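You operate a simulated robot arm through the tools that you are given. There is no shell and no other tool. Be economical: measure what you need, move in short steps, check, and stop when the job is done.

The job below is to be done with a simulated two-armed robot. You get a single attempt, and the scene is never put back.

Task
Push the right drawer of the big table shut. Put the perforated cover on the top of the grey table away on the top of the left back desk. Take the carton of rack feet and leave it on the top of the grey table. Take the yellow sensor box from the top of the brown table and leave it on the shelf under the brown table. Take the blue block and leave it on the top of the right back desk. Stack the blue sensor box labelled "59" from the top of the brown table on top of the blue sensor box that says "26". Put the steel plate marked "95" from the silver tray on top of the brown parcel on the top of the left front desk. Open the door. The order is free. Set down upright: carton of rack feet.

The check looks at the end state, three seconds after you hand in, the way a careful person would. Anything else that was tipped, shoved, dropped, spilled or broken makes it a failure. Lids that push on must go on centred and level and be pressed home; caps that screw on are set level and turned clockwise until they are tight.

Robot
Two 7-joint arms with vacuum grippers on one trunk, on a base that drives. Base frame: it is fixed to the floor where the robot stands at the start and does not move with it; the origin is under the middle of the robot, x ahead of it, y to its left, z up. Readings come in m, rad, newtons and seconds.
The left shoulder is at the start at [0.07, 0.174, 1.254], the right one opposite. With the tool pointing down near the work surface each hand reaches from about 0.1 to 0.34 m from the robot's upright axis, wherever it stands, measured 20 degrees to its own side. Places, roughly: blue block (5x5x5 cm) [-3.9, -0.8, 0.8]; blue sensor box [-4, -1, 0.75]; brown parcel [-1.25, 2, 0.75]; door [0.5, -0.9, 1]; perforated cover (9x13x7 cm) [-1.8, -1.1, 0.8]; right drawer of the big table [0.8, 0.1, 0.7]; shelf under the brown table [-4, -0.8, 0.2]; steel plate [-3.75, -0.75, 0.75]; top of the grey table [-1.8, -1.2, 0.8]; top of the left back desk [-2.5, 2.2, 0.7]; top of the right back desk [-3, 3.7, 0.7]; yellow sensor box [-3.75, -1, 0.75]. Payload 3.5 kg a hand.
Tool frame (each hand has its own): the origin (TCP) lies in the middle of the cups' lips, and z points out of the cups. The gripper has 2 cups of 0.032 m across, covering 0.032 by 0.08 m (tool x, y); the bellows give 0.01 m. With the vacuum on, a cup seals on a smooth face that it is pressed against (1 to 4 N); it does not hold porous or soft things. The pull reaches 76 N.
Orientation is that of the tool frame in the base frame, as a unit quaternion [x, y, z, w]. With the cups facing straight down, the tool's x points along the base's -x, its y along +y and its z along -z.

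Tools
- The arms move only by the tool arm_command. It takes "left_deltas", "right_deltas" or both (then of equal length, played together; a hand with none holds still); each is a list of rows, each a list of 7 numbers: the shift along the base's x, y, z in units of 30 mm (1.0 is 30 mm), then the turn, a rotation vector about the base's x, y, z in units of 5 degrees (1.0 is 5 degrees), then the vacuum: 1 switches it on, 0 off. In form: [[tx, ty, tz, ax, ay, az, valve], ...]. A call has 1 to 10 rows; each row shifts and turns the commanded pose from where the row before left it. A call with a number of a shift or a turn outside -1 to 1 is refused whole. Rows are played at 5 a second. More than 0.05 m and 0.15 rad between two rows, or a gripper value outside its range, and nothing of the call is played. Where a pose cannot be reached the arm comes as near as it can. A force on the tool above 40 N (or 10 N above the force at the start of the call, whichever is more), or a blocked arm, ends the call early, and 0.2 s more pass. The pull builds up within a second once a cup has sealed. Time passes only in rows, and 0.2 s behind the last, so rows that do not move give it time. It gives the time, the measured TCP pose, the force on the tool (base axes) and the pull of the vacuum at its end, in the units of the frame above (readings bear some noise), with the torque about the TCP (base axes, N m) and any sound that the robot's microphone picked up, and new pictures: "views" is both (left out), scene, wrist or none (wrist: the cameras of the hands that moved).
- Cameras (640 x 400 px; columns grow to the right, rows downward): "scene" is now at [0.1016, -0.0641, 1.5602]; the picture's right is [-0.80, -0.61, 0.00], its down [-0.43, 0.56, -0.71] and it looks along [0.43, -0.56, -0.71] (base axes); focal length 214 px, centre (320, 200). "left" rides on the left gripper at [0.074, -0.019, -0.11] in its tool frame; the picture's right is [0.25, 0.97, 0.00], its down [-0.77, 0.20, -0.60] and it looks along [-0.58, 0.15, 0.80] (tool axes); focal length 218 px, centre (320, 200). "right" rides on the right gripper at [0.074, 0.019, -0.11] in its tool frame; the picture's right is [-0.25, 0.97, 0.00], its down [-0.77, -0.20, -0.60] and it looks along [-0.58, -0.15, 0.80] (tool axes); focal length 218 px, centre (320, 200). There is no depth. A picture from a camera that has moved, and an enlarged one, comes with that camera's place and axes in the base frame and with its lens.
- slide_trunk(by): slides the trunk up (or, below 0, down) by that many m; the arms and the scene camera ride with it, the base frame stays. It gives what a move gives, with no picture.
- steer(legs): drives the robot by 1 to 6 legs, each [ahead, turn to the left] in m and rad, along the robot's own axes; the way and the turn of a leg run together, so that a leg with both is an arc; at most 1.5 m and 3.142 rad a leg. The arms and the cameras ride along, it lands a little off, and it stops where it bumps. It gives what a move gives, and a new picture of the scene camera.
- head_to(pan, tilt): turns the head with the scene camera to pan (to the left, within 1.501 rad either way) and tilt (down, from -0.506 to 1.204), counted from straight ahead of the robot. It gives what a move gives, and a new picture of the scene camera.
- enlarge(camera, box): a new picture of the part [left, top, right, bottom] of that camera's present view, enlarged. No time passes.
- hand_in(): hands the job in; it is judged then, once.

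Work in short steps. Places have to be worked out from the pictures, the camera data and where the tool is seen: move nearer, look again, correct. Check each grasp and each placing, and mend what went wrong. You have 207 turns and 260 pictures in all, those below and enlarged ones among them. Switch the vacuum off and draw the arms clear of the work before you hand the job in, unless the task says otherwise; then end with one line.

The tools are called after "Emit:" as name(argument=value, ...) on one line, values as JSON. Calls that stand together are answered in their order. arm_command: Moves the arms, as the interface text tells. Its arguments: {"type":"object","properties":{"left_deltas":{"type":"array","items":{"type":"array","items":{"type":"number"}}},"right_deltas":{"type":"array","items":{"type":"array","items":{"type":"number"}}},"views":{"type":"string","enum":["both","scene","wrist","none"]}},"required":[]} The other tools are called the same way: slide_trunk (by) slides the trunk up or down; steer (legs) drives the base; head_to (pan, tilt) turns the head that bears the scene camera; enlarge (camera, box) takes an enlarged picture of a part of a camera's view; hand_in () hands the job in.

At the start:

```text
time_s: 0.0
left_position: [0.4572, -0.0351, 1.2856]
left_tool_rot: [0.0, 1.0, 0.0, 0.0]
left_ft_force: [-0.5, -0.1, 0.8]
left_torque: [-0.03, 0.02, 0.01]
left_pull: 0.0
right_position: [0.3901, -0.5021, 1.2727]
right_tool_rot: [0.0, 1.0, 0.0, 0.0]
right_ft_force: [0.2, 0.2, 0.5]
right_torque: [-0.01, -0.03, 0.03]
right_pull: 0.0
trunk travel left (down, up): [-0.75, 0.09]
robot x, y, heading: [0.0026, -0.0017, -0.002]
head pan, tilt: [-0.92, 0.787]
```

scene: 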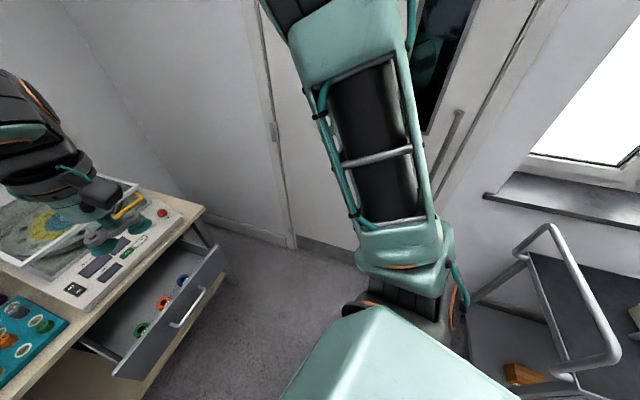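
right: 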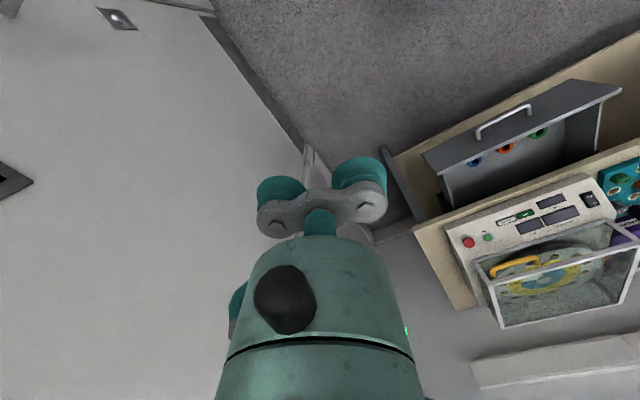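
left: 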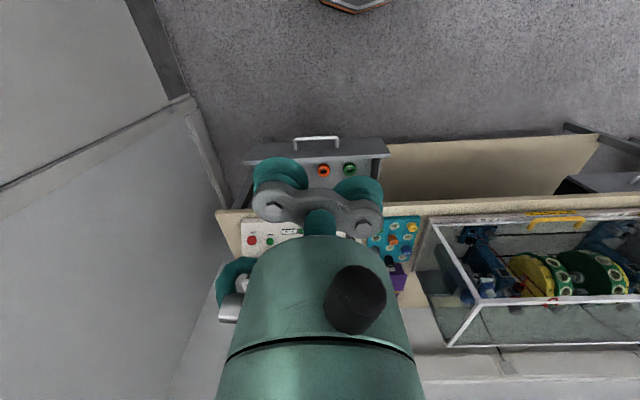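

I'll look straight ahead first, to see the drawer and the big table.

Emit:
head_to(pan=0, tilt=0.7)

Emit:
head_to(pan=-1.2, tilt=0.4)

```text
time_s: 1.2
left_position: [0.457, -0.0369, 1.2854]
left_tool_rot: [0.001, 1.0, 0.0, 0.0]
left_ft_force: [-0.2, 0.2, 0.0]
left_torque: [-0.01, 0.02, 0.02]
left_pull: 0.0
right_position: [0.3892, -0.5019, 1.2732]
right_tool_rot: [-0.001, 1.0, 0.0, 0.0]
right_ft_force: [0.0, 0.4, 0.1]
right_torque: [0.0, -0.03, 0.0]
right_pull: 0.1
trunk travel left (down, up): [-0.75, 0.09]
robot x, y, heading: [-0.0025, -0.0017, -0.001]
head pan, tilt: [0.0, 0.7]
camera scene: at [0.1374, 0.0004, 1.5675], right [0.0, -1.0, 0.0], down [-0.64, 0.0, -0.76], along [0.76, 0.0, -0.64], focal length 214 px, centre (320, 200)
```

scene: 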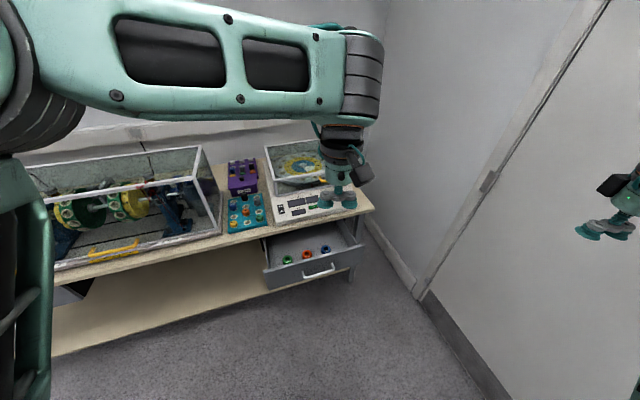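

```text
time_s: 2.6
left_position: [0.4568, -0.035, 1.2854]
left_tool_rot: [0.001, 1.0, 0.0, 0.0]
left_ft_force: [0.3, 0.6, 0.3]
left_torque: [0.01, 0.04, 0.01]
left_pull: 0.1
right_position: [0.3892, -0.5024, 1.2734]
right_tool_rot: [-0.001, 1.0, 0.0, 0.0]
right_ft_force: [0.2, 0.4, -0.4]
right_torque: [-0.04, 0.0, -0.01]
right_pull: 0.2
trunk travel left (down, up): [-0.75, 0.09]
robot x, y, heading: [-0.0007, 0.0025, 0.003]
head pan, tilt: [-1.201, 0.4]
camera scene: at [0.086, -0.0858, 1.5943], right [-0.93, -0.36, 0.0], down [-0.14, 0.36, -0.92], along [0.33, -0.86, -0.39], focal length 214 px, centre (320, 200)
```

scene: 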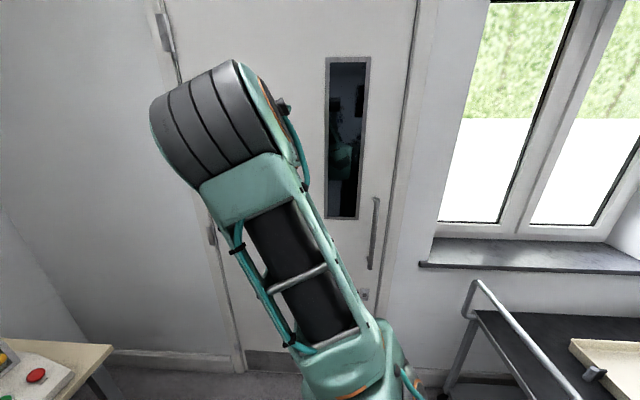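

The big table looks turned about 15° relative to the base, with its drawer open toward me. I turn to square up with it and look again.

Emit:
steer(legs=[[0, 0.275]])

Emit:
head_to(pan=-0.3, tilt=0.75)

```text
time_s: 3.9
left_position: [0.4493, 0.0905, 1.2861]
left_tool_rot: [-0.137, 0.991, -0.001, 0.0]
left_ft_force: [-0.2, -0.5, 0.2]
left_torque: [0.01, -0.01, 0.01]
left_pull: 0.1
right_position: [0.5107, -0.3784, 1.2726]
right_tool_rot: [-0.137, 0.991, 0.0, 0.0]
right_ft_force: [-0.9, -0.3, 0.5]
right_torque: [0.03, -0.02, -0.02]
right_pull: 0.1
trunk travel left (down, up): [-0.75, 0.09]
robot x, y, heading: [-0.0004, 0.0018, 0.277]
head pan, tilt: [-1.201, 0.4]
camera scene: at [0.1064, -0.0607, 1.5943], right [-0.8, -0.6, 0.0], down [-0.23, 0.31, -0.92], along [0.55, -0.74, -0.39], focal length 214 px, centre (320, 200)
```

scene: 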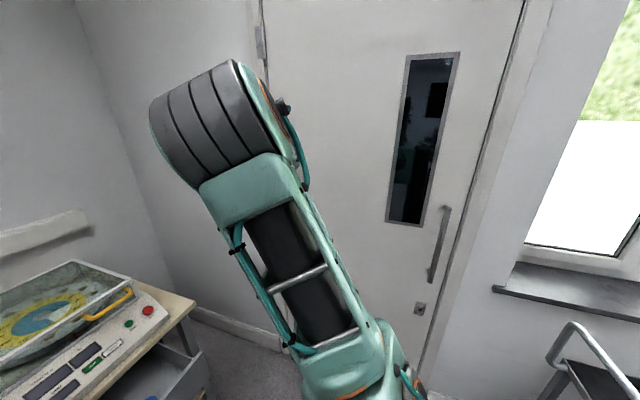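

```text
time_s: 5.1
left_position: [0.4499, 0.0909, 1.2851]
left_tool_rot: [-0.138, 0.99, 0.0, 0.0]
left_ft_force: [-0.6, 0.9, -0.3]
left_torque: [-0.06, 0.02, 0.0]
left_pull: 0.1
right_position: [0.5119, -0.3777, 1.2726]
right_tool_rot: [-0.137, 0.991, 0.0, 0.0]
right_ft_force: [-0.3, -0.5, -0.5]
right_torque: [-0.01, -0.02, 0.01]
right_pull: 0.0
trunk travel left (down, up): [-0.75, 0.09]
robot x, y, heading: [-0.001, -0.0043, 0.272]
head pan, tilt: [-0.3, 0.75]
camera scene: at [0.1335, 0.0119, 1.5632], right [-0.03, -1.0, 0.0], down [-0.68, 0.02, -0.73], along [0.73, -0.02, -0.68], focal length 214 px, centre (320, 200)
```

scene: 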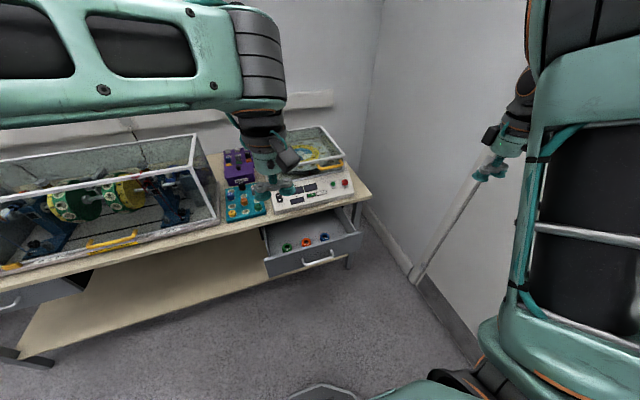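

The table runs about 15.9° off the base y axis, so I'm now aligned with it. The drawer front is about 0.68 m ahead of me and 0.2 m to the right. I move the left hand out and turn the right tool to point forward.

Emit:
arm_command(left_deltas=[[-0.27, 0.96, 0, 0, 0, 0, 0], [-0.27, 0.96, 0, 0, 0, 0, 0], [-0.27, 0.96, 0, 0, 0, 0, 0], [-0.27, 0.96, 0, 0, 0, 0, 0], [-0.27, 0.96, 0, 0, 0, 0, 0], [-0.27, 0.96, 0, 0, 0, 0, 0], [-0.27, 0.96, 0, 0, 0, 0, 0], [-0.27, 0.96, 0, 0, 0, 0, 0], [0, 0, 0, 0, 0, 0, 0]], right_deltas=[[0, 0, 0, 0.27, -0.96, 0, 0], [0, 0, 0, 0.27, -0.96, 0, 0], [0, 0, 0, 0.27, -0.96, 0, 0], [0, 0, 0, 0.27, -0.96, 0, 0], [0, 0, 0, 0.27, -0.96, 0, 0], [0, 0, 0, 0.27, -0.96, 0, 0], [0, 0, 0, 0.27, -0.96, 0, 0], [0, 0, 0, 0.27, -0.96, 0, 0], [0, 0, 0, 0.27, -0.96, 0, 0]], views="none")

Emit:
arm_command(right_deltas=[[-0.27, 0.96, 0, 0.27, -0.96, 0, 0], [-0.27, 0.96, 0, 0.27, -0.96, 0, 0], [-0.27, 0.96, 0, 0.27, -0.96, 0, 0], [-0.27, 0.96, 0, 0.27, -0.96, 0, 0], [-0.27, 0.96, 0, 0.27, -0.96, 0, 0], [-0.27, 0.96, 0, 0.27, -0.96, 0, 0], [-0.27, 0.96, 0, 0.27, -0.96, 0, 0], [-0.27, 0.96, 0, 0.27, -0.96, 0, 0], [-0.27, 0.96, 0, 0.27, -0.96, 0, 0], [-0.27, 0.96, 0, 0, 0, 0, 0]], views="scene")

```text
time_s: 7.1
left_position: [0.3852, 0.3206, 1.2867]
left_tool_rot: [-0.137, 0.991, 0.0, 0.0]
left_ft_force: [-0.1, 0.2, -0.1]
left_torque: [0.01, 0.0, 0.03]
left_pull: 0.1
right_position: [0.5117, -0.3779, 1.2732]
right_tool_rot: [-0.127, 0.915, 0.053, 0.378]
right_ft_force: [0.1, 0.2, -0.2]
right_torque: [0.03, 0.01, 0.0]
right_pull: 0.1
trunk travel left (down, up): [-0.75, 0.09]
robot x, y, heading: [0.0016, 0.0014, 0.277]
head pan, tilt: [-0.3, 0.75]
```

```text
time_s: 9.3
left_position: [0.3848, 0.3219, 1.2862]
left_tool_rot: [-0.137, 0.991, 0.0, 0.0]
left_ft_force: [0.5, -0.2, -0.2]
left_torque: [-0.01, 0.0, 0.04]
left_pull: 0.0
right_position: [0.5675, -0.1404, 1.3699]
right_tool_rot: [-0.079, 0.706, 0.105, 0.696]
right_ft_force: [-0.7, -0.1, 1.0]
right_torque: [0.0, 0.02, -0.02]
right_pull: 0.0
right hand out of reach, approached as far as the arm can: row 3, 4, 5, 6, 7, 8, 9, 10
trunk travel left (down, up): [-0.75, 0.09]
robot x, y, heading: [0.0039, 0.003, 0.273]
head pan, tilt: [-0.3, 0.75]
camera scene: at [0.1333, 0.0138, 1.5632], right [-0.02, -1.0, 0.0], down [-0.68, 0.02, -0.73], along [0.73, -0.02, -0.68], focal length 214 px, centre (320, 200)
```

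scene: 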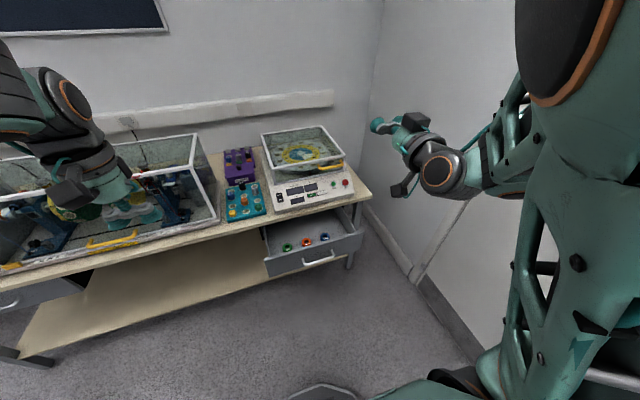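

The right hand stopped short because the pose is too close in. I push it forward, tuck the left hand back, then lower the trunk to drawer height.

Emit:
arm_command(left_deltas=[[-0.96, -0.27, 0, 0, 0, 0, 0], [-0.96, -0.27, 0, 0, 0, 0, 0], [-0.96, -0.27, 0, 0, 0, 0, 0], [-0.96, -0.27, 0, 0, 0, 0, 0], [0, 0, 0, 0, 0, 0, 0], [0, 0, 0, 0, 0, 0, 0]], right_deltas=[[0.96, 0.27, 0, 0, 0, 0, 0], [0.96, 0.27, 0, 0, 0, 0, 0], [0.96, 0.27, 0, 0, 0, 0, 0], [0.96, 0.27, 0, 0, 0, 0, 0], [0.96, 0.27, 0, 0, 0, 0, 0], [0.96, 0.27, 0, 0, 0, 0, 0]], views="none")

Emit:
slide_trunk(by=-0.65)

Emit:
head_to(pan=-0.3, tilt=0.3)

```text
time_s: 10.7
left_position: [0.2714, 0.2879, 1.2836]
left_tool_rot: [-0.137, 0.991, 0.001, -0.001]
left_ft_force: [0.2, -0.9, 0.3]
left_torque: [-0.01, 0.02, 0.01]
left_pull: 0.1
right_position: [0.7384, -0.0824, 1.3735]
right_tool_rot: [-0.097, 0.702, 0.096, 0.699]
right_ft_force: [-0.2, -0.4, 0.0]
right_torque: [-0.01, -0.02, 0.0]
right_pull: 0.0
trunk travel left (down, up): [-0.75, 0.09]
robot x, y, heading: [-0.0002, 0.0001, 0.279]
head pan, tilt: [-0.3, 0.75]
```

```text
refused: -0.65 is not a number from -0.4 to 0.4
```

```text
time_s: 11.6
left_position: [0.2698, 0.2897, 1.2842]
left_tool_rot: [-0.137, 0.991, 0.0, -0.001]
left_ft_force: [0.4, 0.9, -0.4]
left_torque: [-0.02, 0.0, 0.02]
left_pull: 0.1
right_position: [0.7366, -0.0823, 1.3744]
right_tool_rot: [-0.098, 0.702, 0.097, 0.699]
right_ft_force: [-0.4, 0.2, 0.1]
right_torque: [0.0, -0.01, -0.02]
right_pull: 0.1
trunk travel left (down, up): [-0.75, 0.09]
robot x, y, heading: [-0.0012, -0.0027, 0.274]
head pan, tilt: [-0.3, 0.3]
camera scene: at [0.1433, 0.0125, 1.6036], right [-0.02, -1.0, 0.0], down [-0.3, 0.01, -0.96], along [0.95, -0.02, -0.3], focal length 214 px, centre (320, 200)
```

scene: 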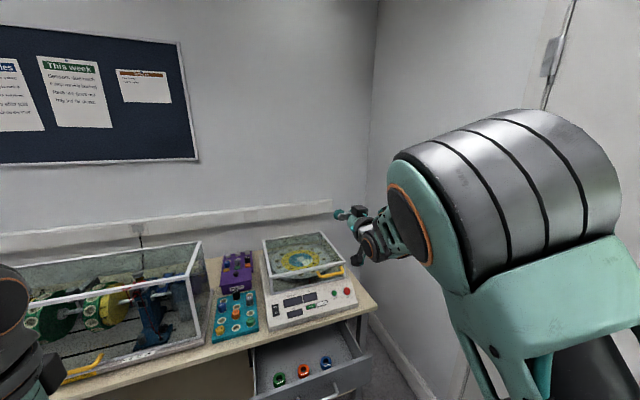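

The right hand now reaches 0.69 m ahead, over the drawer front. I back up 0.2 m and shift the hand a little left before lowering.

Emit:
steer(legs=[[-0.2, 0]])

Emit:
arm_command(right_deltas=[[-0.27, 0.96, -0.5, 0, 0, 0, 0], [-0.27, 0.96, -0.5, 0, 0, 0, 0], [-0.27, 0.96, -0.5, 0, 0, 0, 0]], views="none")

Emit:
slide_trunk(by=-0.4)

Emit:
slide_trunk(by=-0.27)

Emit:
head_to(pan=-0.3, tilt=0.5)

```text
time_s: 13.2
left_position: [0.0802, 0.235, 1.2826]
left_tool_rot: [-0.137, 0.991, 0.001, -0.001]
left_ft_force: [0.4, -0.2, 0.3]
left_torque: [0.0, -0.02, -0.02]
left_pull: 0.1
right_position: [0.5478, -0.1365, 1.3711]
right_tool_rot: [-0.096, 0.703, 0.095, 0.698]
right_ft_force: [0.0, 1.3, 0.3]
right_torque: [-0.05, 0.01, -0.02]
right_pull: 0.0
trunk travel left (down, up): [-0.75, 0.09]
robot x, y, heading: [-0.1922, -0.0534, 0.272]
head pan, tilt: [-0.3, 0.3]
camera scene: at [-0.0451, -0.0413, 1.6033], right [-0.03, -1.0, 0.0], down [-0.3, 0.01, -0.95], along [0.95, -0.02, -0.3], focal length 214 px, centre (320, 200)
```

scene: 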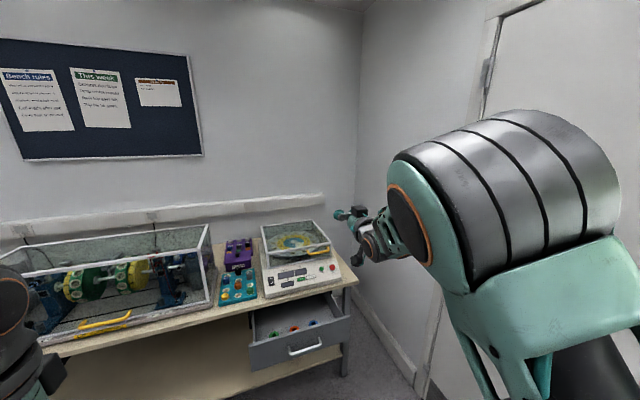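

```text
time_s: 14.0
left_position: [0.077, 0.2356, 1.284]
left_tool_rot: [-0.137, 0.991, -0.001, 0.0]
left_ft_force: [0.0, -0.4, 0.8]
left_torque: [-0.02, -0.04, 0.0]
left_pull: 0.0
right_position: [0.5187, -0.0508, 1.3293]
right_tool_rot: [-0.098, 0.702, 0.097, 0.699]
right_ft_force: [-1.1, 0.0, 0.2]
right_torque: [0.01, 0.03, 0.03]
right_pull: 0.1
trunk travel left (down, up): [-0.75, 0.09]
robot x, y, heading: [-0.1914, -0.0544, 0.275]
head pan, tilt: [-0.3, 0.3]
```

```text
time_s: 17.9
left_position: [0.0783, 0.2352, 0.8848]
left_tool_rot: [-0.138, 0.99, 0.0, 0.0]
left_ft_force: [-0.5, -0.1, 0.3]
left_torque: [0.01, 0.0, -0.01]
left_pull: 0.1
right_position: [0.5205, -0.0507, 0.9282]
right_tool_rot: [-0.097, 0.702, 0.096, 0.699]
right_ft_force: [0.4, -0.2, -0.1]
right_torque: [0.0, -0.01, 0.0]
right_pull: 0.1
trunk travel left (down, up): [-0.35, 0.49]
robot x, y, heading: [-0.1897, -0.0547, 0.274]
head pan, tilt: [-0.3, 0.3]
```

```text
time_s: 20.6
left_position: [0.0783, 0.2367, 0.6136]
left_tool_rot: [-0.137, 0.991, 0.001, 0.0]
left_ft_force: [-0.2, 0.4, 0.1]
left_torque: [-0.02, -0.02, 0.0]
left_pull: 0.0
right_position: [0.5204, -0.0506, 0.6586]
right_tool_rot: [-0.097, 0.702, 0.096, 0.699]
right_ft_force: [-0.2, -0.3, -1.1]
right_torque: [0.0, 0.0, -0.01]
right_pull: 0.0
trunk travel left (down, up): [-0.08, 0.76]
robot x, y, heading: [-0.1911, -0.0526, 0.275]
head pan, tilt: [-0.3, 0.3]
```

```text
time_s: 21.3
left_position: [0.0777, 0.2338, 0.6141]
left_tool_rot: [-0.137, 0.991, 0.0, 0.0]
left_ft_force: [0.0, 0.6, 0.1]
left_torque: [0.02, -0.02, -0.03]
left_pull: 0.0
right_position: [0.5205, -0.0506, 0.658]
right_tool_rot: [-0.097, 0.702, 0.096, 0.699]
right_ft_force: [0.1, -0.2, 0.1]
right_torque: [0.01, 0.0, 0.0]
right_pull: 0.1
trunk travel left (down, up): [-0.08, 0.76]
robot x, y, heading: [-0.1926, -0.0531, 0.27]
head pan, tilt: [-0.3, 0.499]
camera scene: at [-0.0503, -0.042, 0.9153], right [-0.03, -1.0, 0.0], down [-0.48, 0.01, -0.88], along [0.88, -0.02, -0.48], focal length 214 px, centre (320, 200)
```

scene: 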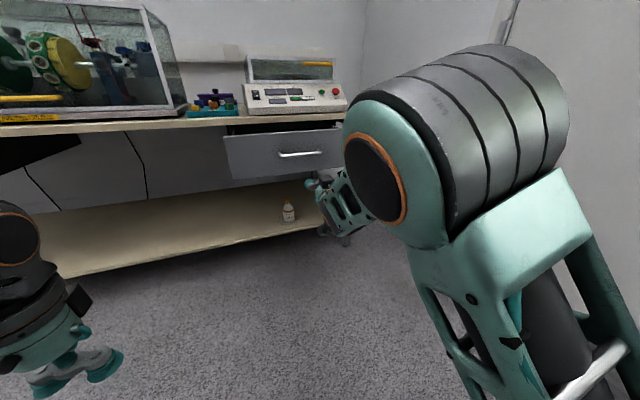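

The tool is at drawer-panel height, about 0.19 m short of it and just under the handle. I drive forward to meet the panel and push it.

Emit:
steer(legs=[[0.25, 0]])

```text
time_s: 23.1
left_position: [0.3176, 0.3013, 0.6149]
left_tool_rot: [-0.137, 0.991, -0.001, 0.0]
left_ft_force: [-0.3, 0.0, -0.1]
left_torque: [0.01, -0.03, -0.02]
left_pull: 0.1
right_position: [0.7585, 0.0174, 0.6595]
right_tool_rot: [-0.098, 0.702, 0.097, 0.698]
right_ft_force: [-0.4, 0.3, 0.3]
right_torque: [0.02, 0.0, -0.01]
right_pull: 0.1
trunk travel left (down, up): [-0.08, 0.76]
robot x, y, heading: [0.0501, 0.0135, 0.278]
head pan, tilt: [-0.3, 0.499]
camera scene: at [0.1882, 0.0254, 0.9152], right [-0.02, -1.0, 0.0], down [-0.48, 0.01, -0.88], along [0.88, -0.02, -0.48], focal length 214 px, centre (320, 200)
```

scene: 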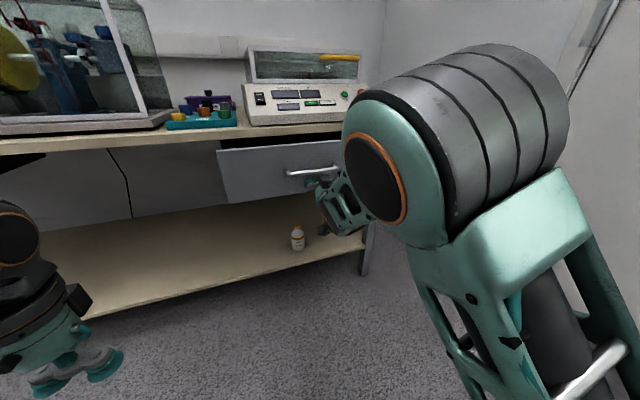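

The tool is right at the handle and reads no force yet. I go on in shorter legs.

Emit:
steer(legs=[[0.1, 0]])

Emit:
enlarge(camera="right", box=[0, 0, 640, 400])

```text
time_s: 24.3
left_position: [0.4128, 0.3289, 0.6142]
left_tool_rot: [-0.137, 0.991, 0.0, 0.0]
left_ft_force: [-0.2, 0.1, 0.1]
left_torque: [0.01, -0.01, 0.01]
left_pull: 0.1
right_position: [0.8552, 0.0433, 0.6589]
right_tool_rot: [-0.096, 0.702, 0.095, 0.699]
right_ft_force: [0.4, 0.2, 0.1]
right_torque: [0.02, -0.01, 0.01]
right_pull: 0.1
trunk travel left (down, up): [-0.08, 0.76]
robot x, y, heading: [0.1434, 0.0405, 0.273]
head pan, tilt: [-0.3, 0.499]
camera scene: at [0.2846, 0.0525, 0.9151], right [-0.03, -1.0, 0.0], down [-0.48, 0.01, -0.88], along [0.88, -0.02, -0.48], focal length 214 px, centre (320, 200)
```

scene: 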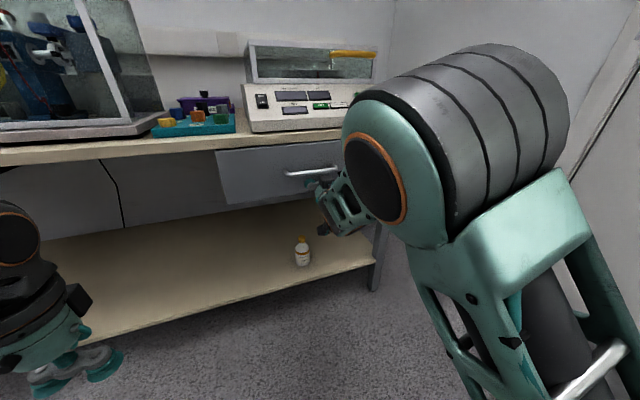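

```text
1.00 times, centred on (320, 200) of right (not enlarged: the box is as wide or as high as the picture)
camera zoom: at [0.744, 0.0327, 0.5857], right [-0.26, 0.93, 0.25], down [-0.52, -0.36, 0.77], along [0.81, 0.07, 0.58], focal length 218 px, centre (320, 200)
```

zoom: 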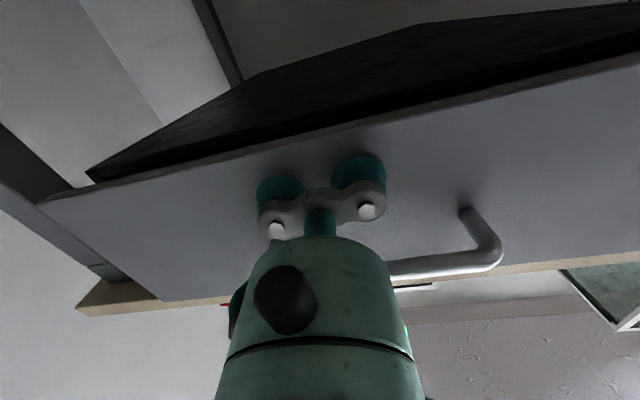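

The cups are on the panel and the drawer is sliding in. I push on.

Emit:
steer(legs=[[0.07, 0]])

Emit:
enlarge(camera="right", box=[0, 0, 640, 400])

```text
time_s: 25.3
left_position: [0.4583, 0.3425, 0.6157]
left_tool_rot: [-0.137, 0.991, 0.0, 0.001]
left_ft_force: [0.0, 0.8, -0.2]
left_torque: [0.03, -0.03, -0.03]
left_pull: 0.0
right_position: [0.8959, 0.0548, 0.6596]
right_tool_rot: [-0.097, 0.703, 0.096, 0.698]
right_ft_force: [-25.6, -3.2, 7.9]
right_torque: [-0.05, 0.27, -0.08]
right_pull: 0.1
trunk travel left (down, up): [-0.08, 0.76]
robot x, y, heading: [0.192, 0.0497, 0.271]
head pan, tilt: [-0.3, 0.499]
stopped in leg 1: the force on the tool passed its limit at 141 N (the readings are from after the stop); the commanded pose is now the measured one
camera scene: at [0.3287, 0.0651, 0.9158], right [-0.03, -1.0, 0.0], down [-0.48, 0.01, -0.88], along [0.88, -0.03, -0.48], focal length 214 px, centre (320, 200)
```

scene: 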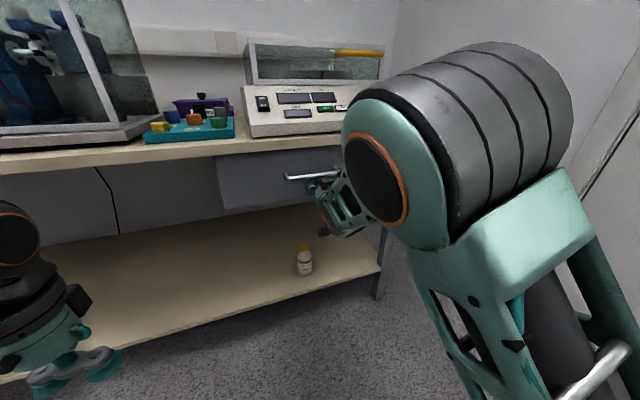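

```text
1.00 times, centred on (320, 200) of right (not enlarged: the box is as wide or as high as the picture)
camera zoom: at [0.7854, 0.0444, 0.5864], right [-0.26, 0.93, 0.25], down [-0.52, -0.36, 0.78], along [0.81, 0.07, 0.58], focal length 218 px, centre (320, 200)
```

zoom: 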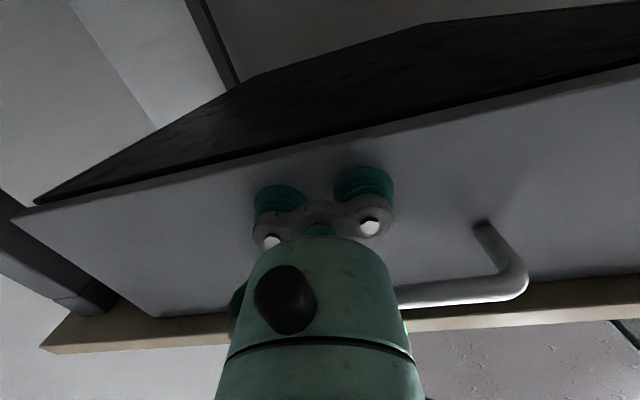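

The force spiked, so the drawer has reached its stop. I back away and raise the trunk to check that it is flush.

Emit:
steer(legs=[[-0.5, 0]])

Emit:
slide_trunk(by=0.4)

Emit:
head_to(pan=-0.1, tilt=0.5)

```text
time_s: 28.2
left_position: [-0.0217, 0.2072, 0.6134]
left_tool_rot: [-0.137, 0.991, 0.0, -0.001]
left_ft_force: [-0.1, -0.1, 0.1]
left_torque: [0.0, 0.01, -0.01]
left_pull: 0.1
right_position: [0.416, -0.0785, 0.6559]
right_tool_rot: [-0.097, 0.704, 0.096, 0.697]
right_ft_force: [0.7, 0.0, -0.3]
right_torque: [0.01, 0.02, 0.01]
right_pull: 0.1
trunk travel left (down, up): [-0.08, 0.76]
robot x, y, heading: [-0.2946, -0.0844, 0.27]
head pan, tilt: [-0.3, 0.499]
camera scene: at [-0.1521, -0.0697, 0.9152], right [-0.03, -1.0, 0.0], down [-0.48, 0.01, -0.88], along [0.88, -0.02, -0.48], focal length 214 px, centre (320, 200)
```

scene: 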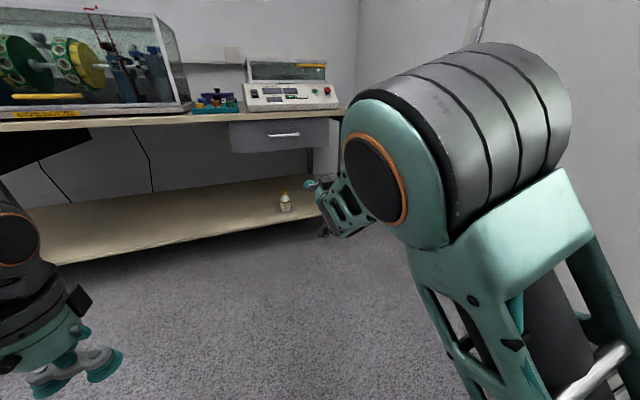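

```text
time_s: 32.1
left_position: [-0.0228, 0.2074, 1.0134]
left_tool_rot: [-0.137, 0.991, 0.0, -0.001]
left_ft_force: [-0.6, -0.7, 1.3]
left_torque: [0.0, -0.04, 0.02]
left_pull: 0.1
right_position: [0.4161, -0.0795, 1.0554]
right_tool_rot: [-0.097, 0.704, 0.096, 0.697]
right_ft_force: [0.4, -0.6, 0.5]
right_torque: [-0.02, -0.01, 0.03]
right_pull: 0.0
trunk travel left (down, up): [-0.48, 0.36]
robot x, y, heading: [-0.2949, -0.0797, 0.272]
head pan, tilt: [-0.3, 0.499]
```

```text
time_s: 32.8
left_position: [-0.0226, 0.206, 1.0134]
left_tool_rot: [-0.138, 0.99, 0.0, -0.001]
left_ft_force: [0.2, 0.6, 0.4]
left_torque: [-0.03, -0.01, 0.0]
left_pull: 0.2
right_position: [0.4155, -0.0798, 1.0537]
right_tool_rot: [-0.097, 0.704, 0.096, 0.697]
right_ft_force: [-0.5, 0.0, -0.4]
right_torque: [0.0, -0.01, 0.03]
right_pull: 0.0
trunk travel left (down, up): [-0.48, 0.36]
robot x, y, heading: [-0.2942, -0.0804, 0.271]
head pan, tilt: [-0.099, 0.499]
camera scene: at [-0.1534, -0.0515, 1.3152], right [0.17, -0.99, 0.0], down [-0.47, -0.08, -0.88], along [0.86, 0.15, -0.48], focal length 214 px, centre (320, 200)
```

scene: 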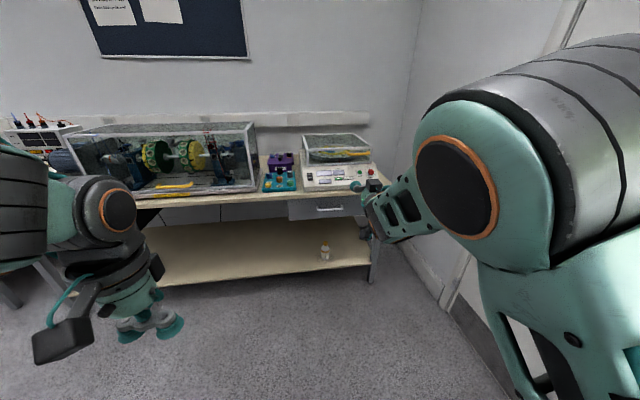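

The drawer looks flush, so the door is next. The hinge is on the table side at x≈0.86 and the bar handle is at x≈0.14, so it should pull toward me. I fold the right hand back to point down and turn the left tool to point forward.

Emit:
arm_command(right_deltas=[[-0.96, -0.27, 0.4, -0.27, 0.96, 0, 0], [-0.96, -0.27, 0.4, -0.27, 0.96, 0, 0], [-0.96, -0.27, 0.4, -0.27, 0.96, 0, 0], [-0.96, -0.27, 0.4, -0.27, 0.96, 0, 0], [-0.96, -0.27, 0.4, -0.27, 0.96, 0, 0], [-0.96, -0.27, 0.4, -0.27, 0.96, 0, 0], [-0.96, -0.27, 0.4, -0.27, 0.96, 0, 0], [-0.96, -0.27, 0, -0.27, 0.96, 0, 0], [0, 0, 0, -0.27, 0.96, 0, 0], [0, 0, 0, -0.27, 0.96, 0, 0]], left_deltas=[[0.96, 0.27, 0.4, 0.27, -0.96, 0, 0], [0.96, 0.27, 0.4, 0.27, -0.96, 0, 0], [0.96, 0.27, 0.4, 0.27, -0.96, 0, 0], [0.96, 0.27, 0.4, 0.27, -0.96, 0, 0], [0.96, 0.27, 0.4, 0.27, -0.96, 0, 0], [0.96, 0.27, 0.4, 0.27, -0.96, 0, 0], [0.96, 0.27, 0, 0.27, -0.96, 0, 0], [0, 0, 0, 0.27, -0.96, 0, 0], [0, 0, 0, 0.27, -0.96, 0, 0], [0, 0, 0, 0.27, -0.96, 0, 0]], views="none")

Emit:
arm_command(right_deltas=[[0, 0, 0, -0.27, 0.96, 0, 0], [0, 0, 0, -0.27, 0.96, 0, 0], [0, 0, 0, -0.27, 0.96, 0, 0], [0, 0, 0, -0.27, 0.96, 0, 0], [0, 0, 0, -0.27, 0.96, 0, 0], [0, 0, 0, -0.27, 0.96, 0, 0], [0, 0, 0, -0.27, 0.96, 0, 0], [0, 0, 0, -0.27, 0.96, 0, 0]], left_deltas=[[0, 0, 0, 0.27, -0.96, 0, 0], [0, 0, 0, 0.27, -0.96, 0, 0], [0, 0, 0, 0.27, -0.96, 0, 0], [0, 0, 0, 0.27, -0.96, 0, 0], [0, 0, 0, 0.27, -0.96, 0, 0], [0, 0, 0, 0.27, -0.96, 0, 0], [0, 0, 0, 0.27, -0.96, 0, 0], [0, 0, 0, 0.27, -0.96, 0, 0]], views="scene")

Emit:
enlarge(camera="scene", box=[240, 130, 400, 230])

```text
time_s: 35.0
left_position: [0.1782, 0.2643, 1.0868]
left_tool_rot: [-0.123, 0.899, 0.057, 0.417]
left_ft_force: [0.4, 0.3, -1.3]
left_torque: [0.02, 0.04, 0.0]
left_pull: 0.0
right_position: [0.1845, -0.1448, 1.1418]
right_tool_rot: [-0.129, 0.932, 0.046, 0.334]
right_ft_force: [-0.6, 0.1, 0.1]
right_torque: [0.0, 0.01, 0.01]
right_pull: 0.0
trunk travel left (down, up): [-0.48, 0.36]
robot x, y, heading: [-0.2929, -0.079, 0.273]
head pan, tilt: [-0.099, 0.499]
```

```text
time_s: 36.8
left_position: [0.1794, 0.2636, 1.0858]
left_tool_rot: [-0.097, 0.703, 0.096, 0.698]
left_ft_force: [0.0, 0.2, 0.5]
left_torque: [0.0, 0.0, 0.02]
left_pull: 0.0
right_position: [0.1868, -0.144, 1.14]
right_tool_rot: [-0.137, 0.991, -0.001, -0.005]
right_ft_force: [0.3, 0.6, -0.4]
right_torque: [0.01, -0.02, 0.0]
right_pull: 0.1
trunk travel left (down, up): [-0.48, 0.36]
robot x, y, heading: [-0.2918, -0.0814, 0.275]
head pan, tilt: [-0.099, 0.499]
camera scene: at [-0.1526, -0.051, 1.3151], right [0.17, -0.98, 0.0], down [-0.47, -0.08, -0.88], along [0.86, 0.15, -0.48], focal length 214 px, centre (320, 200)
```

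scene: 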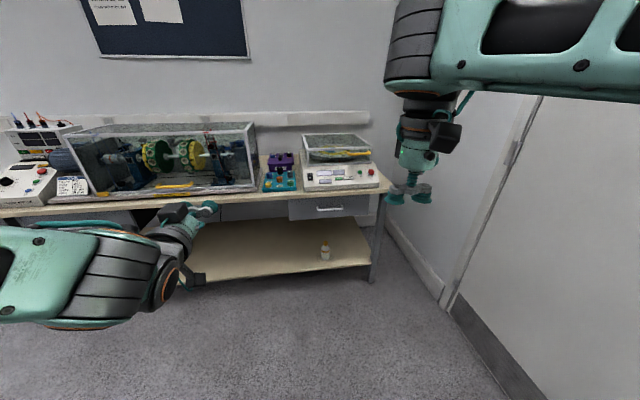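

```text
4.00 times, centred on (320, 180) of scene
camera zoom: at [-0.1526, -0.051, 1.3151], right [0.17, -0.98, 0.0], down [-0.47, -0.08, -0.88], along [0.86, 0.15, -0.48], focal length 858 px, centre (320, 280)
```

zoom: 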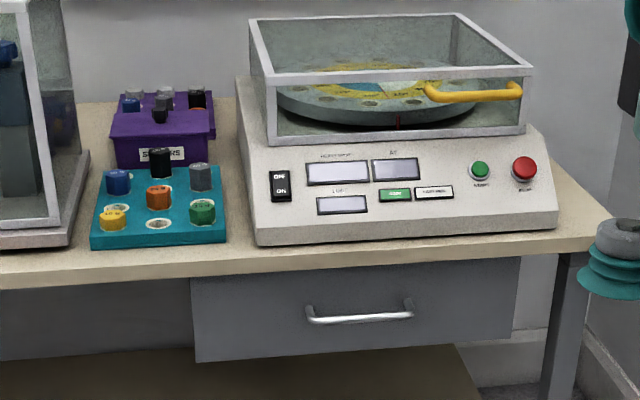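

The close-up shows the drawer flush. Now I yaw the left tool about 59° to its left, for the angle I plan to approach the door at.

Emit:
arm_command(left_deltas=[[-0.48, 0.69, 0, 0, 0, 0.98, 0], [-0.48, 0.69, 0, 0, 0, 0.98, 0], [-0.48, 0.69, 0, 0, 0, 0.98, 0], [-0.48, 0.69, 0, 0, 0, 0.98, 0], [-0.48, 0.69, 0, 0, 0, 0.98, 0], [-0.48, 0.69, 0, 0, 0, 0.98, 0]], views="none")

Emit:
arm_command(left_deltas=[[-0.48, 0.69, 0, 0, 0, 0.98, 0], [-0.48, 0.69, 0, 0, 0, 0.98, 0], [-0.48, 0.69, 0, 0, 0, 0.98, 0], [-0.48, 0.69, 0, 0, 0, 0.98, 0], [-0.48, 0.69, 0, 0, 0, 0.98, 0], [-0.48, 0.69, 0, 0, 0, 0.98, 0]], views="none")

Emit:
head_to(pan=-1.3, tilt=0.3)

```text
time_s: 38.2
left_position: [0.0924, 0.3881, 1.0867]
left_tool_rot: [-0.273, 0.655, 0.27, 0.651]
left_ft_force: [-1.5, 0.1, 0.4]
left_torque: [-0.01, 0.0, 0.0]
left_pull: 0.0
right_position: [0.1857, -0.1441, 1.1407]
right_tool_rot: [-0.137, 0.991, 0.0, -0.003]
right_ft_force: [-0.1, 0.4, 0.4]
right_torque: [0.0, 0.0, -0.01]
right_pull: 0.2
trunk travel left (down, up): [-0.48, 0.36]
robot x, y, heading: [-0.2933, -0.0829, 0.27]
head pan, tilt: [-0.099, 0.499]
```

```text
time_s: 39.6
left_position: [0.0072, 0.514, 1.0852]
left_tool_rot: [-0.431, 0.564, 0.427, 0.56]
left_ft_force: [0.1, 0.1, -0.9]
left_torque: [-0.05, -0.02, 0.02]
left_pull: 0.1
right_position: [0.1857, -0.1438, 1.1399]
right_tool_rot: [-0.137, 0.991, 0.0, -0.003]
right_ft_force: [-0.7, 0.3, -0.6]
right_torque: [0.01, -0.01, -0.01]
right_pull: 0.0
trunk travel left (down, up): [-0.48, 0.36]
robot x, y, heading: [-0.2958, -0.0783, 0.273]
head pan, tilt: [-0.099, 0.499]
```

```text
time_s: 41.0
left_position: [0.0066, 0.5136, 1.0858]
left_tool_rot: [-0.431, 0.564, 0.427, 0.56]
left_ft_force: [0.6, 0.5, -0.5]
left_torque: [0.0, 0.02, 0.01]
left_pull: 0.1
right_position: [0.186, -0.1454, 1.1391]
right_tool_rot: [-0.136, 0.991, 0.0, -0.004]
right_ft_force: [-0.1, 0.6, 0.4]
right_torque: [-0.02, 0.0, -0.01]
right_pull: 0.1
trunk travel left (down, up): [-0.48, 0.36]
robot x, y, heading: [-0.2935, -0.0829, 0.272]
head pan, tilt: [-1.3, 0.3]
camera scene: at [-0.1946, -0.1471, 1.3336], right [-0.86, -0.52, 0.0], down [-0.15, 0.25, -0.96], along [0.49, -0.82, -0.3], focal length 214 px, centre (320, 200)
```

scene: 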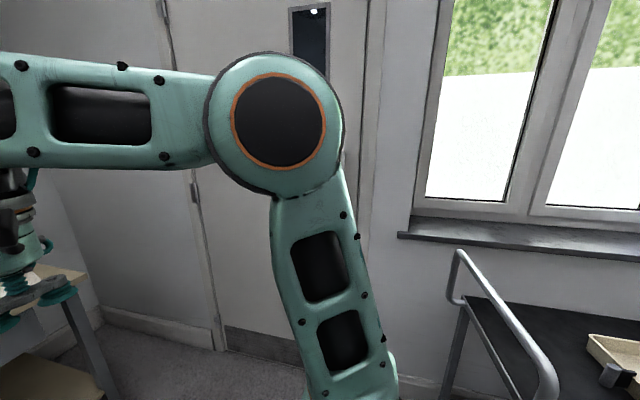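

I take a roundabout path so the extended left arm doesn't sweep the table or the door: turn left, advance, turn, then back in toward the door spot.

Emit:
steer(legs=[[0, 0.9], [0.4, 0], [0, 1.5], [-0.61, 0]])

```text
time_s: 52.5
left_position: [-0.2124, -0.2239, 1.0855]
left_tool_rot: [0.681, 0.2, -0.676, 0.198]
left_ft_force: [1.2, 0.6, -0.4]
left_torque: [-0.03, -0.04, 0.0]
left_pull: 0.1
right_position: [0.0942, 0.3853, 1.1402]
right_tool_rot: [0.974, -0.227, 0.003, 0.001]
right_ft_force: [0.1, -0.5, 0.3]
right_torque: [-0.01, 0.0, -0.01]
right_pull: 0.0
trunk travel left (down, up): [-0.48, 0.36]
robot x, y, heading: [0.4061, 0.0237, 2.685]
head pan, tilt: [-1.3, 0.3]
camera scene: at [0.383, 0.1336, 1.3336], right [0.98, -0.19, 0.0], down [-0.06, -0.29, -0.96], along [0.18, 0.94, -0.3], focal length 214 px, centre (320, 200)
```

scene: 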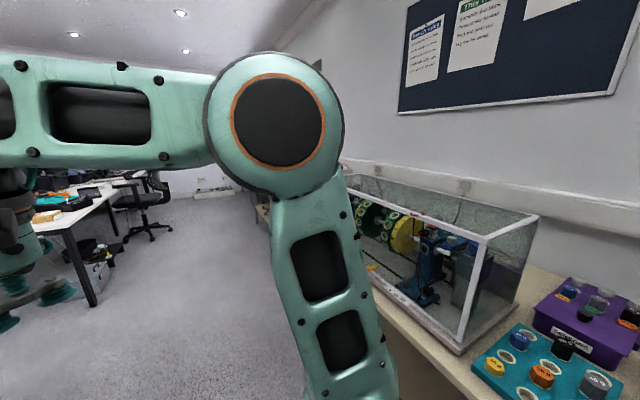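

I turn the rest of the way and look toward the door with the head panned left.

Emit:
steer(legs=[[0, 0.998]])

Emit:
head_to(pan=1.2, tilt=0.3)

Emit:
enlarge(camera="left", box=[0, 0, 640, 400])

```text
time_s: 55.5
left_position: [0.2807, -0.6339, 1.0863]
left_tool_rot: [0.5, 0.503, -0.497, 0.499]
left_ft_force: [-0.6, 0.1, -0.5]
left_torque: [0.02, -0.03, -0.01]
left_pull: 0.1
right_position: [-0.0705, -0.0523, 1.1398]
right_tool_rot: [0.963, 0.271, 0.003, -0.001]
right_ft_force: [0.6, 1.2, -0.3]
right_torque: [-0.02, -0.02, -0.02]
right_pull: 0.1
trunk travel left (down, up): [-0.48, 0.36]
robot x, y, heading: [0.4097, 0.0175, -2.595]
head pan, tilt: [-1.3, 0.3]
camera scene: at [0.2992, 0.0574, 1.3336], right [0.68, 0.73, 0.0], down [0.22, -0.2, -0.96], along [-0.7, 0.65, -0.3], focal length 214 px, centre (320, 200)
```

scene: 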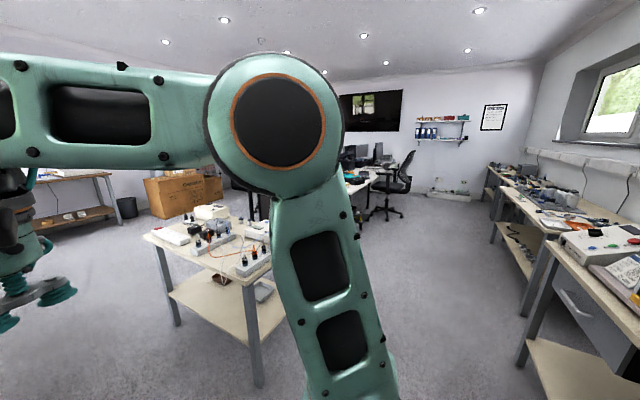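

```text
time_s: 57.7
left_position: [0.2821, -0.6349, 1.086]
left_tool_rot: [0.501, 0.503, -0.497, 0.499]
left_ft_force: [0.5, 0.4, -0.6]
left_torque: [0.01, 0.04, 0.01]
left_pull: 0.0
right_position: [-0.0699, -0.0501, 1.1401]
right_tool_rot: [0.962, 0.272, 0.004, 0.0]
right_ft_force: [0.2, 0.3, 0.2]
right_torque: [0.01, -0.05, 0.01]
right_pull: 0.1
trunk travel left (down, up): [-0.48, 0.36]
robot x, y, heading: [0.408, 0.0185, -2.594]
head pan, tilt: [1.201, 0.3]
camera scene: at [0.3837, -0.0982, 1.3336], right [-0.98, -0.18, 0.0], down [-0.05, 0.29, -0.96], along [0.17, -0.94, -0.3], focal length 214 px, centre (320, 200)
```

scene: 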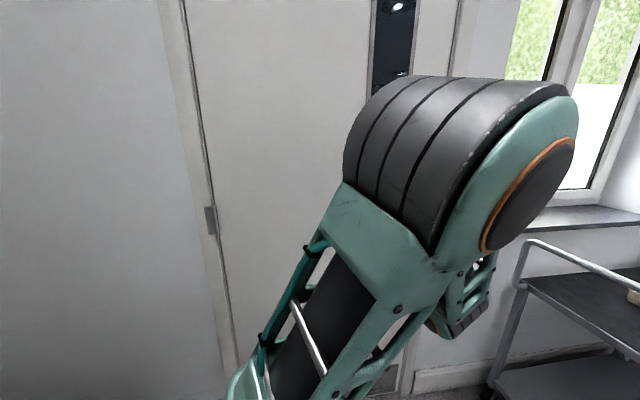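

```text
1.00 times, centred on (320, 200) of left (not enlarged: the box is as wide or as high as the picture)
camera zoom: at [0.2622, -0.5253, 1.014], right [0.97, 0.01, -0.25], down [0.2, 0.6, 0.77], along [0.16, -0.8, 0.58], focal length 218 px, centre (320, 200)
```

zoom: 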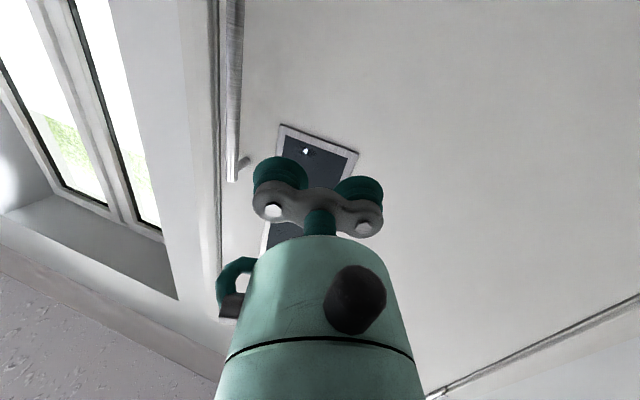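

The hand faces the door squarely, but the window's lower edge is at z≈1.10, right where the cups would land. I lower 9 cm, then creep forward with the vacuum on.

Emit:
arm_command(left_deltas=[[0, 0, -1, 0, 0, 0, 0], [0, 0, -1, 0, 0, 0, 0], [0, 0, -1, 0, 0, 0, 1], [0, -1, 0, 0, 0, 0, 1], [0, -0.8, 0, 0, 0, 0, 1], [0, -0.4, 0, 0, 0, 0, 1], [0, -0.4, 0, 0, 0, 0, 1], [0, -0.3, 0, 0, 0, 0, 1], [0, -0.2, 0, 0, 0, 0, 1]], views="wrist")

```text
time_s: 59.7
left_position: [0.2826, -0.7274, 0.9965]
left_tool_rot: [0.5, 0.503, -0.497, 0.499]
left_ft_force: [0.4, 0.5, -0.5]
left_torque: [-0.02, -0.01, -0.01]
left_pull: 0.0
right_position: [-0.0705, -0.0512, 1.1405]
right_tool_rot: [0.962, 0.272, 0.003, -0.001]
right_ft_force: [1.0, 0.2, -0.1]
right_torque: [0.02, -0.02, 0.03]
right_pull: 0.1
trunk travel left (down, up): [-0.48, 0.36]
robot x, y, heading: [0.4074, 0.0201, -2.589]
head pan, tilt: [1.201, 0.3]
camera left: at [0.2628, -0.6187, 0.924], right [0.97, 0.01, -0.25], down [0.2, 0.6, 0.77], along [0.16, -0.8, 0.58], focal length 218 px, centre (320, 200)
```

left: 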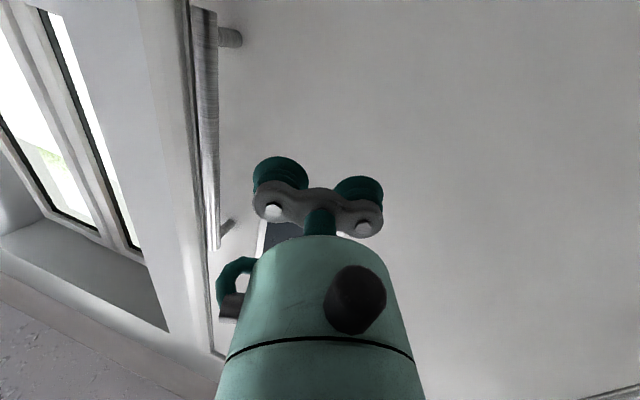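

There's no contact yet, so I keep creeping forward.

Emit:
arm_command(left_deltas=[[0, -0.3, 0, 0, 0, 0, 1], [0, -0.3, 0, 0, 0, 0, 1], [0, -0.3, 0, 0, 0, 0, 1], [0, -0.3, 0, 0, 0, 0, 1], [0, -0.3, 0, 0, 0, 0, 1], [0, -0.3, 0, 0, 0, 0, 1], [0, -0.3, 0, 0, 0, 0, 1], [0, -0.3, 0, 0, 0, 0, 1]], views="wrist")

```text
time_s: 61.5
left_position: [0.282, -0.7999, 0.9967]
left_tool_rot: [0.501, 0.503, -0.497, 0.499]
left_ft_force: [0.6, -0.5, 0.5]
left_torque: [0.03, 0.01, -0.02]
left_pull: 0.1
right_position: [-0.0697, -0.051, 1.1393]
right_tool_rot: [0.963, 0.271, 0.004, 0.0]
right_ft_force: [-0.1, 0.7, 0.4]
right_torque: [0.04, 0.01, -0.03]
right_pull: 0.1
trunk travel left (down, up): [-0.48, 0.36]
robot x, y, heading: [0.4083, 0.0201, -2.592]
head pan, tilt: [1.201, 0.3]
camera left: at [0.2624, -0.6906, 0.9243], right [0.97, 0.01, -0.25], down [0.2, 0.6, 0.77], along [0.16, -0.8, 0.58], focal length 218 px, centre (320, 200)
```

left: 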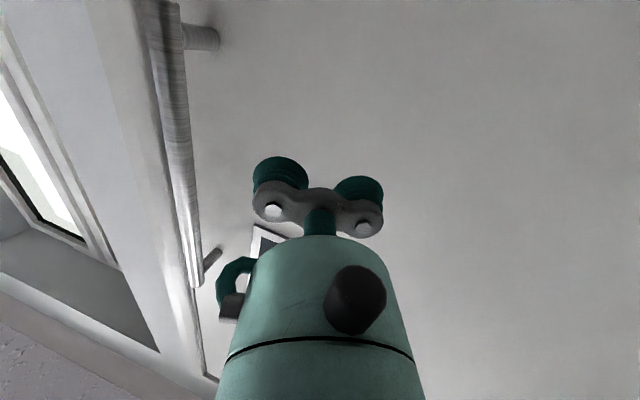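

Triangulating the handle post over the two pictures puts the door face at y≈-0.90, so there are 10 cm to go. I carry on.

Emit:
arm_command(left_deltas=[[0, -0.9, 0, 0, 0, 0, 1], [0, -0.9, 0, 0, 0, 0, 1], [0, -0.5, 0, 0, 0, 0, 1], [0, -0.3, 0, 0, 0, 0, 1], [0, -0.3, 0, 0, 0, 0, 1], [0, -0.3, 0, 0, 0, 0, 1], [0, -0.2, 0, 0, 0, 0, 1], [0, -0.2, 0, 0, 0, 0, 1], [0, -0.2, 0, 0, 0, 0, 1], [0, 0, 0, 0, 0, 0, 1]], views="wrist")

```text
time_s: 63.5
left_position: [0.2804, -0.906, 0.9956]
left_tool_rot: [0.501, 0.504, -0.496, 0.499]
left_ft_force: [-2.7, 14.0, -1.0]
left_torque: [-0.2, 0.01, 2.29]
left_pull: 37.7
right_position: [-0.0699, -0.0475, 1.1407]
right_tool_rot: [0.962, 0.272, 0.003, 0.0]
right_ft_force: [-0.3, -1.0, -0.1]
right_torque: [0.0, -0.03, 0.01]
right_pull: 0.0
trunk travel left (down, up): [-0.48, 0.36]
robot x, y, heading: [0.4085, 0.0189, -2.597]
head pan, tilt: [1.201, 0.3]
stopped in row 9 (left hand): the force on the tool passed its limit at 52 N (the readings are from after the stop); the commanded pose is now the measured one
camera left: at [0.262, -0.7959, 0.9246], right [0.97, 0.01, -0.25], down [0.2, 0.6, 0.78], along [0.16, -0.8, 0.58], focal length 218 px, centre (320, 200)
```

left: 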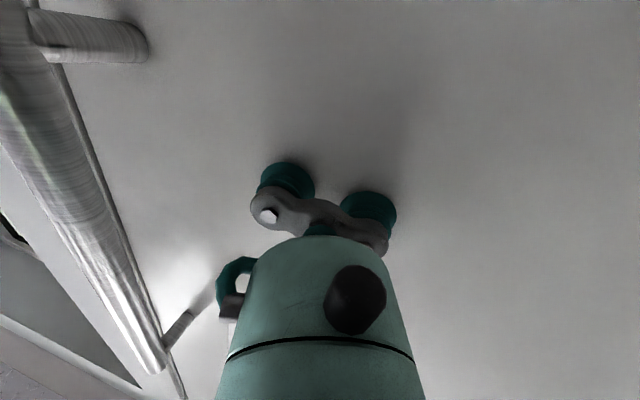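

The cups met the door at y≈-0.906 and the pull is building. I wait a moment.

Emit:
arm_command(left_deltas=[[0, -0.05, 0, 0, 0, 0, 1], [0, 0, 0, 0, 0, 0, 1], [0, 0, 0, 0, 0, 0, 1], [0, 0, 0, 0, 0, 0, 1]], views="none")

```text
time_s: 64.5
left_position: [0.2809, -0.9054, 0.9953]
left_tool_rot: [0.501, 0.503, -0.496, 0.499]
left_ft_force: [-0.8, 35.2, -13.5]
left_torque: [-0.47, 0.35, 3.16]
left_pull: 37.4
right_position: [-0.0706, -0.046, 1.1397]
right_tool_rot: [0.962, 0.271, 0.003, 0.002]
right_ft_force: [-0.5, -0.2, -0.2]
right_torque: [0.01, -0.01, 0.0]
right_pull: 0.0
trunk travel left (down, up): [-0.48, 0.36]
robot x, y, heading: [0.4087, 0.0194, -2.592]
head pan, tilt: [1.201, 0.3]
```

Only one cup sealed. The torque says the hinge-side cup carries the load, so I yaw the tool a little to bring the other one on.

Emit:
arm_command(left_deltas=[[0, 0.1, 0, 0, 0, 0.3, 1], [0, 0, 0, 0, 0, 0.3, 1], [0, 0, 0, 0, 0, 0, 1], [0, 0, 0, 0, 0, 0, 1]], views="wrist")

```text
time_s: 65.5
left_position: [0.2815, -0.9046, 0.9964]
left_tool_rot: [0.487, 0.517, -0.482, 0.513]
left_ft_force: [0.9, 0.7, -0.9]
left_torque: [-0.49, 0.08, 3.09]
left_pull: 76.0
right_position: [-0.0707, -0.049, 1.1406]
right_tool_rot: [0.963, 0.271, 0.003, 0.0]
right_ft_force: [0.4, 0.1, -0.3]
right_torque: [-0.01, 0.03, 0.0]
right_pull: 0.0
trunk travel left (down, up): [-0.48, 0.36]
robot x, y, heading: [0.4068, 0.0183, -2.594]
head pan, tilt: [1.201, 0.3]
camera left: at [0.2565, -0.7969, 0.9245], right [0.97, 0.06, -0.25], down [0.16, 0.61, 0.78], along [0.2, -0.79, 0.58], focal length 218 px, centre (320, 200)
```

left: 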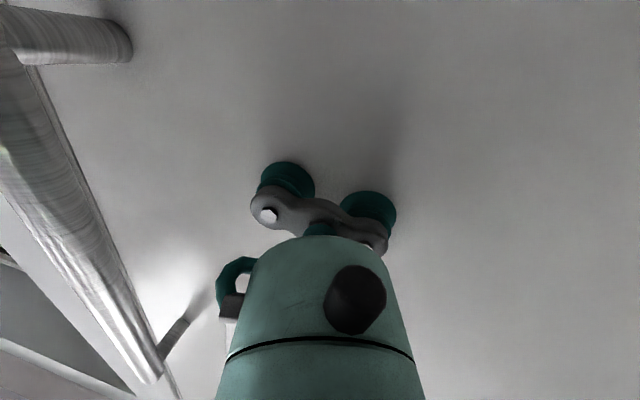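

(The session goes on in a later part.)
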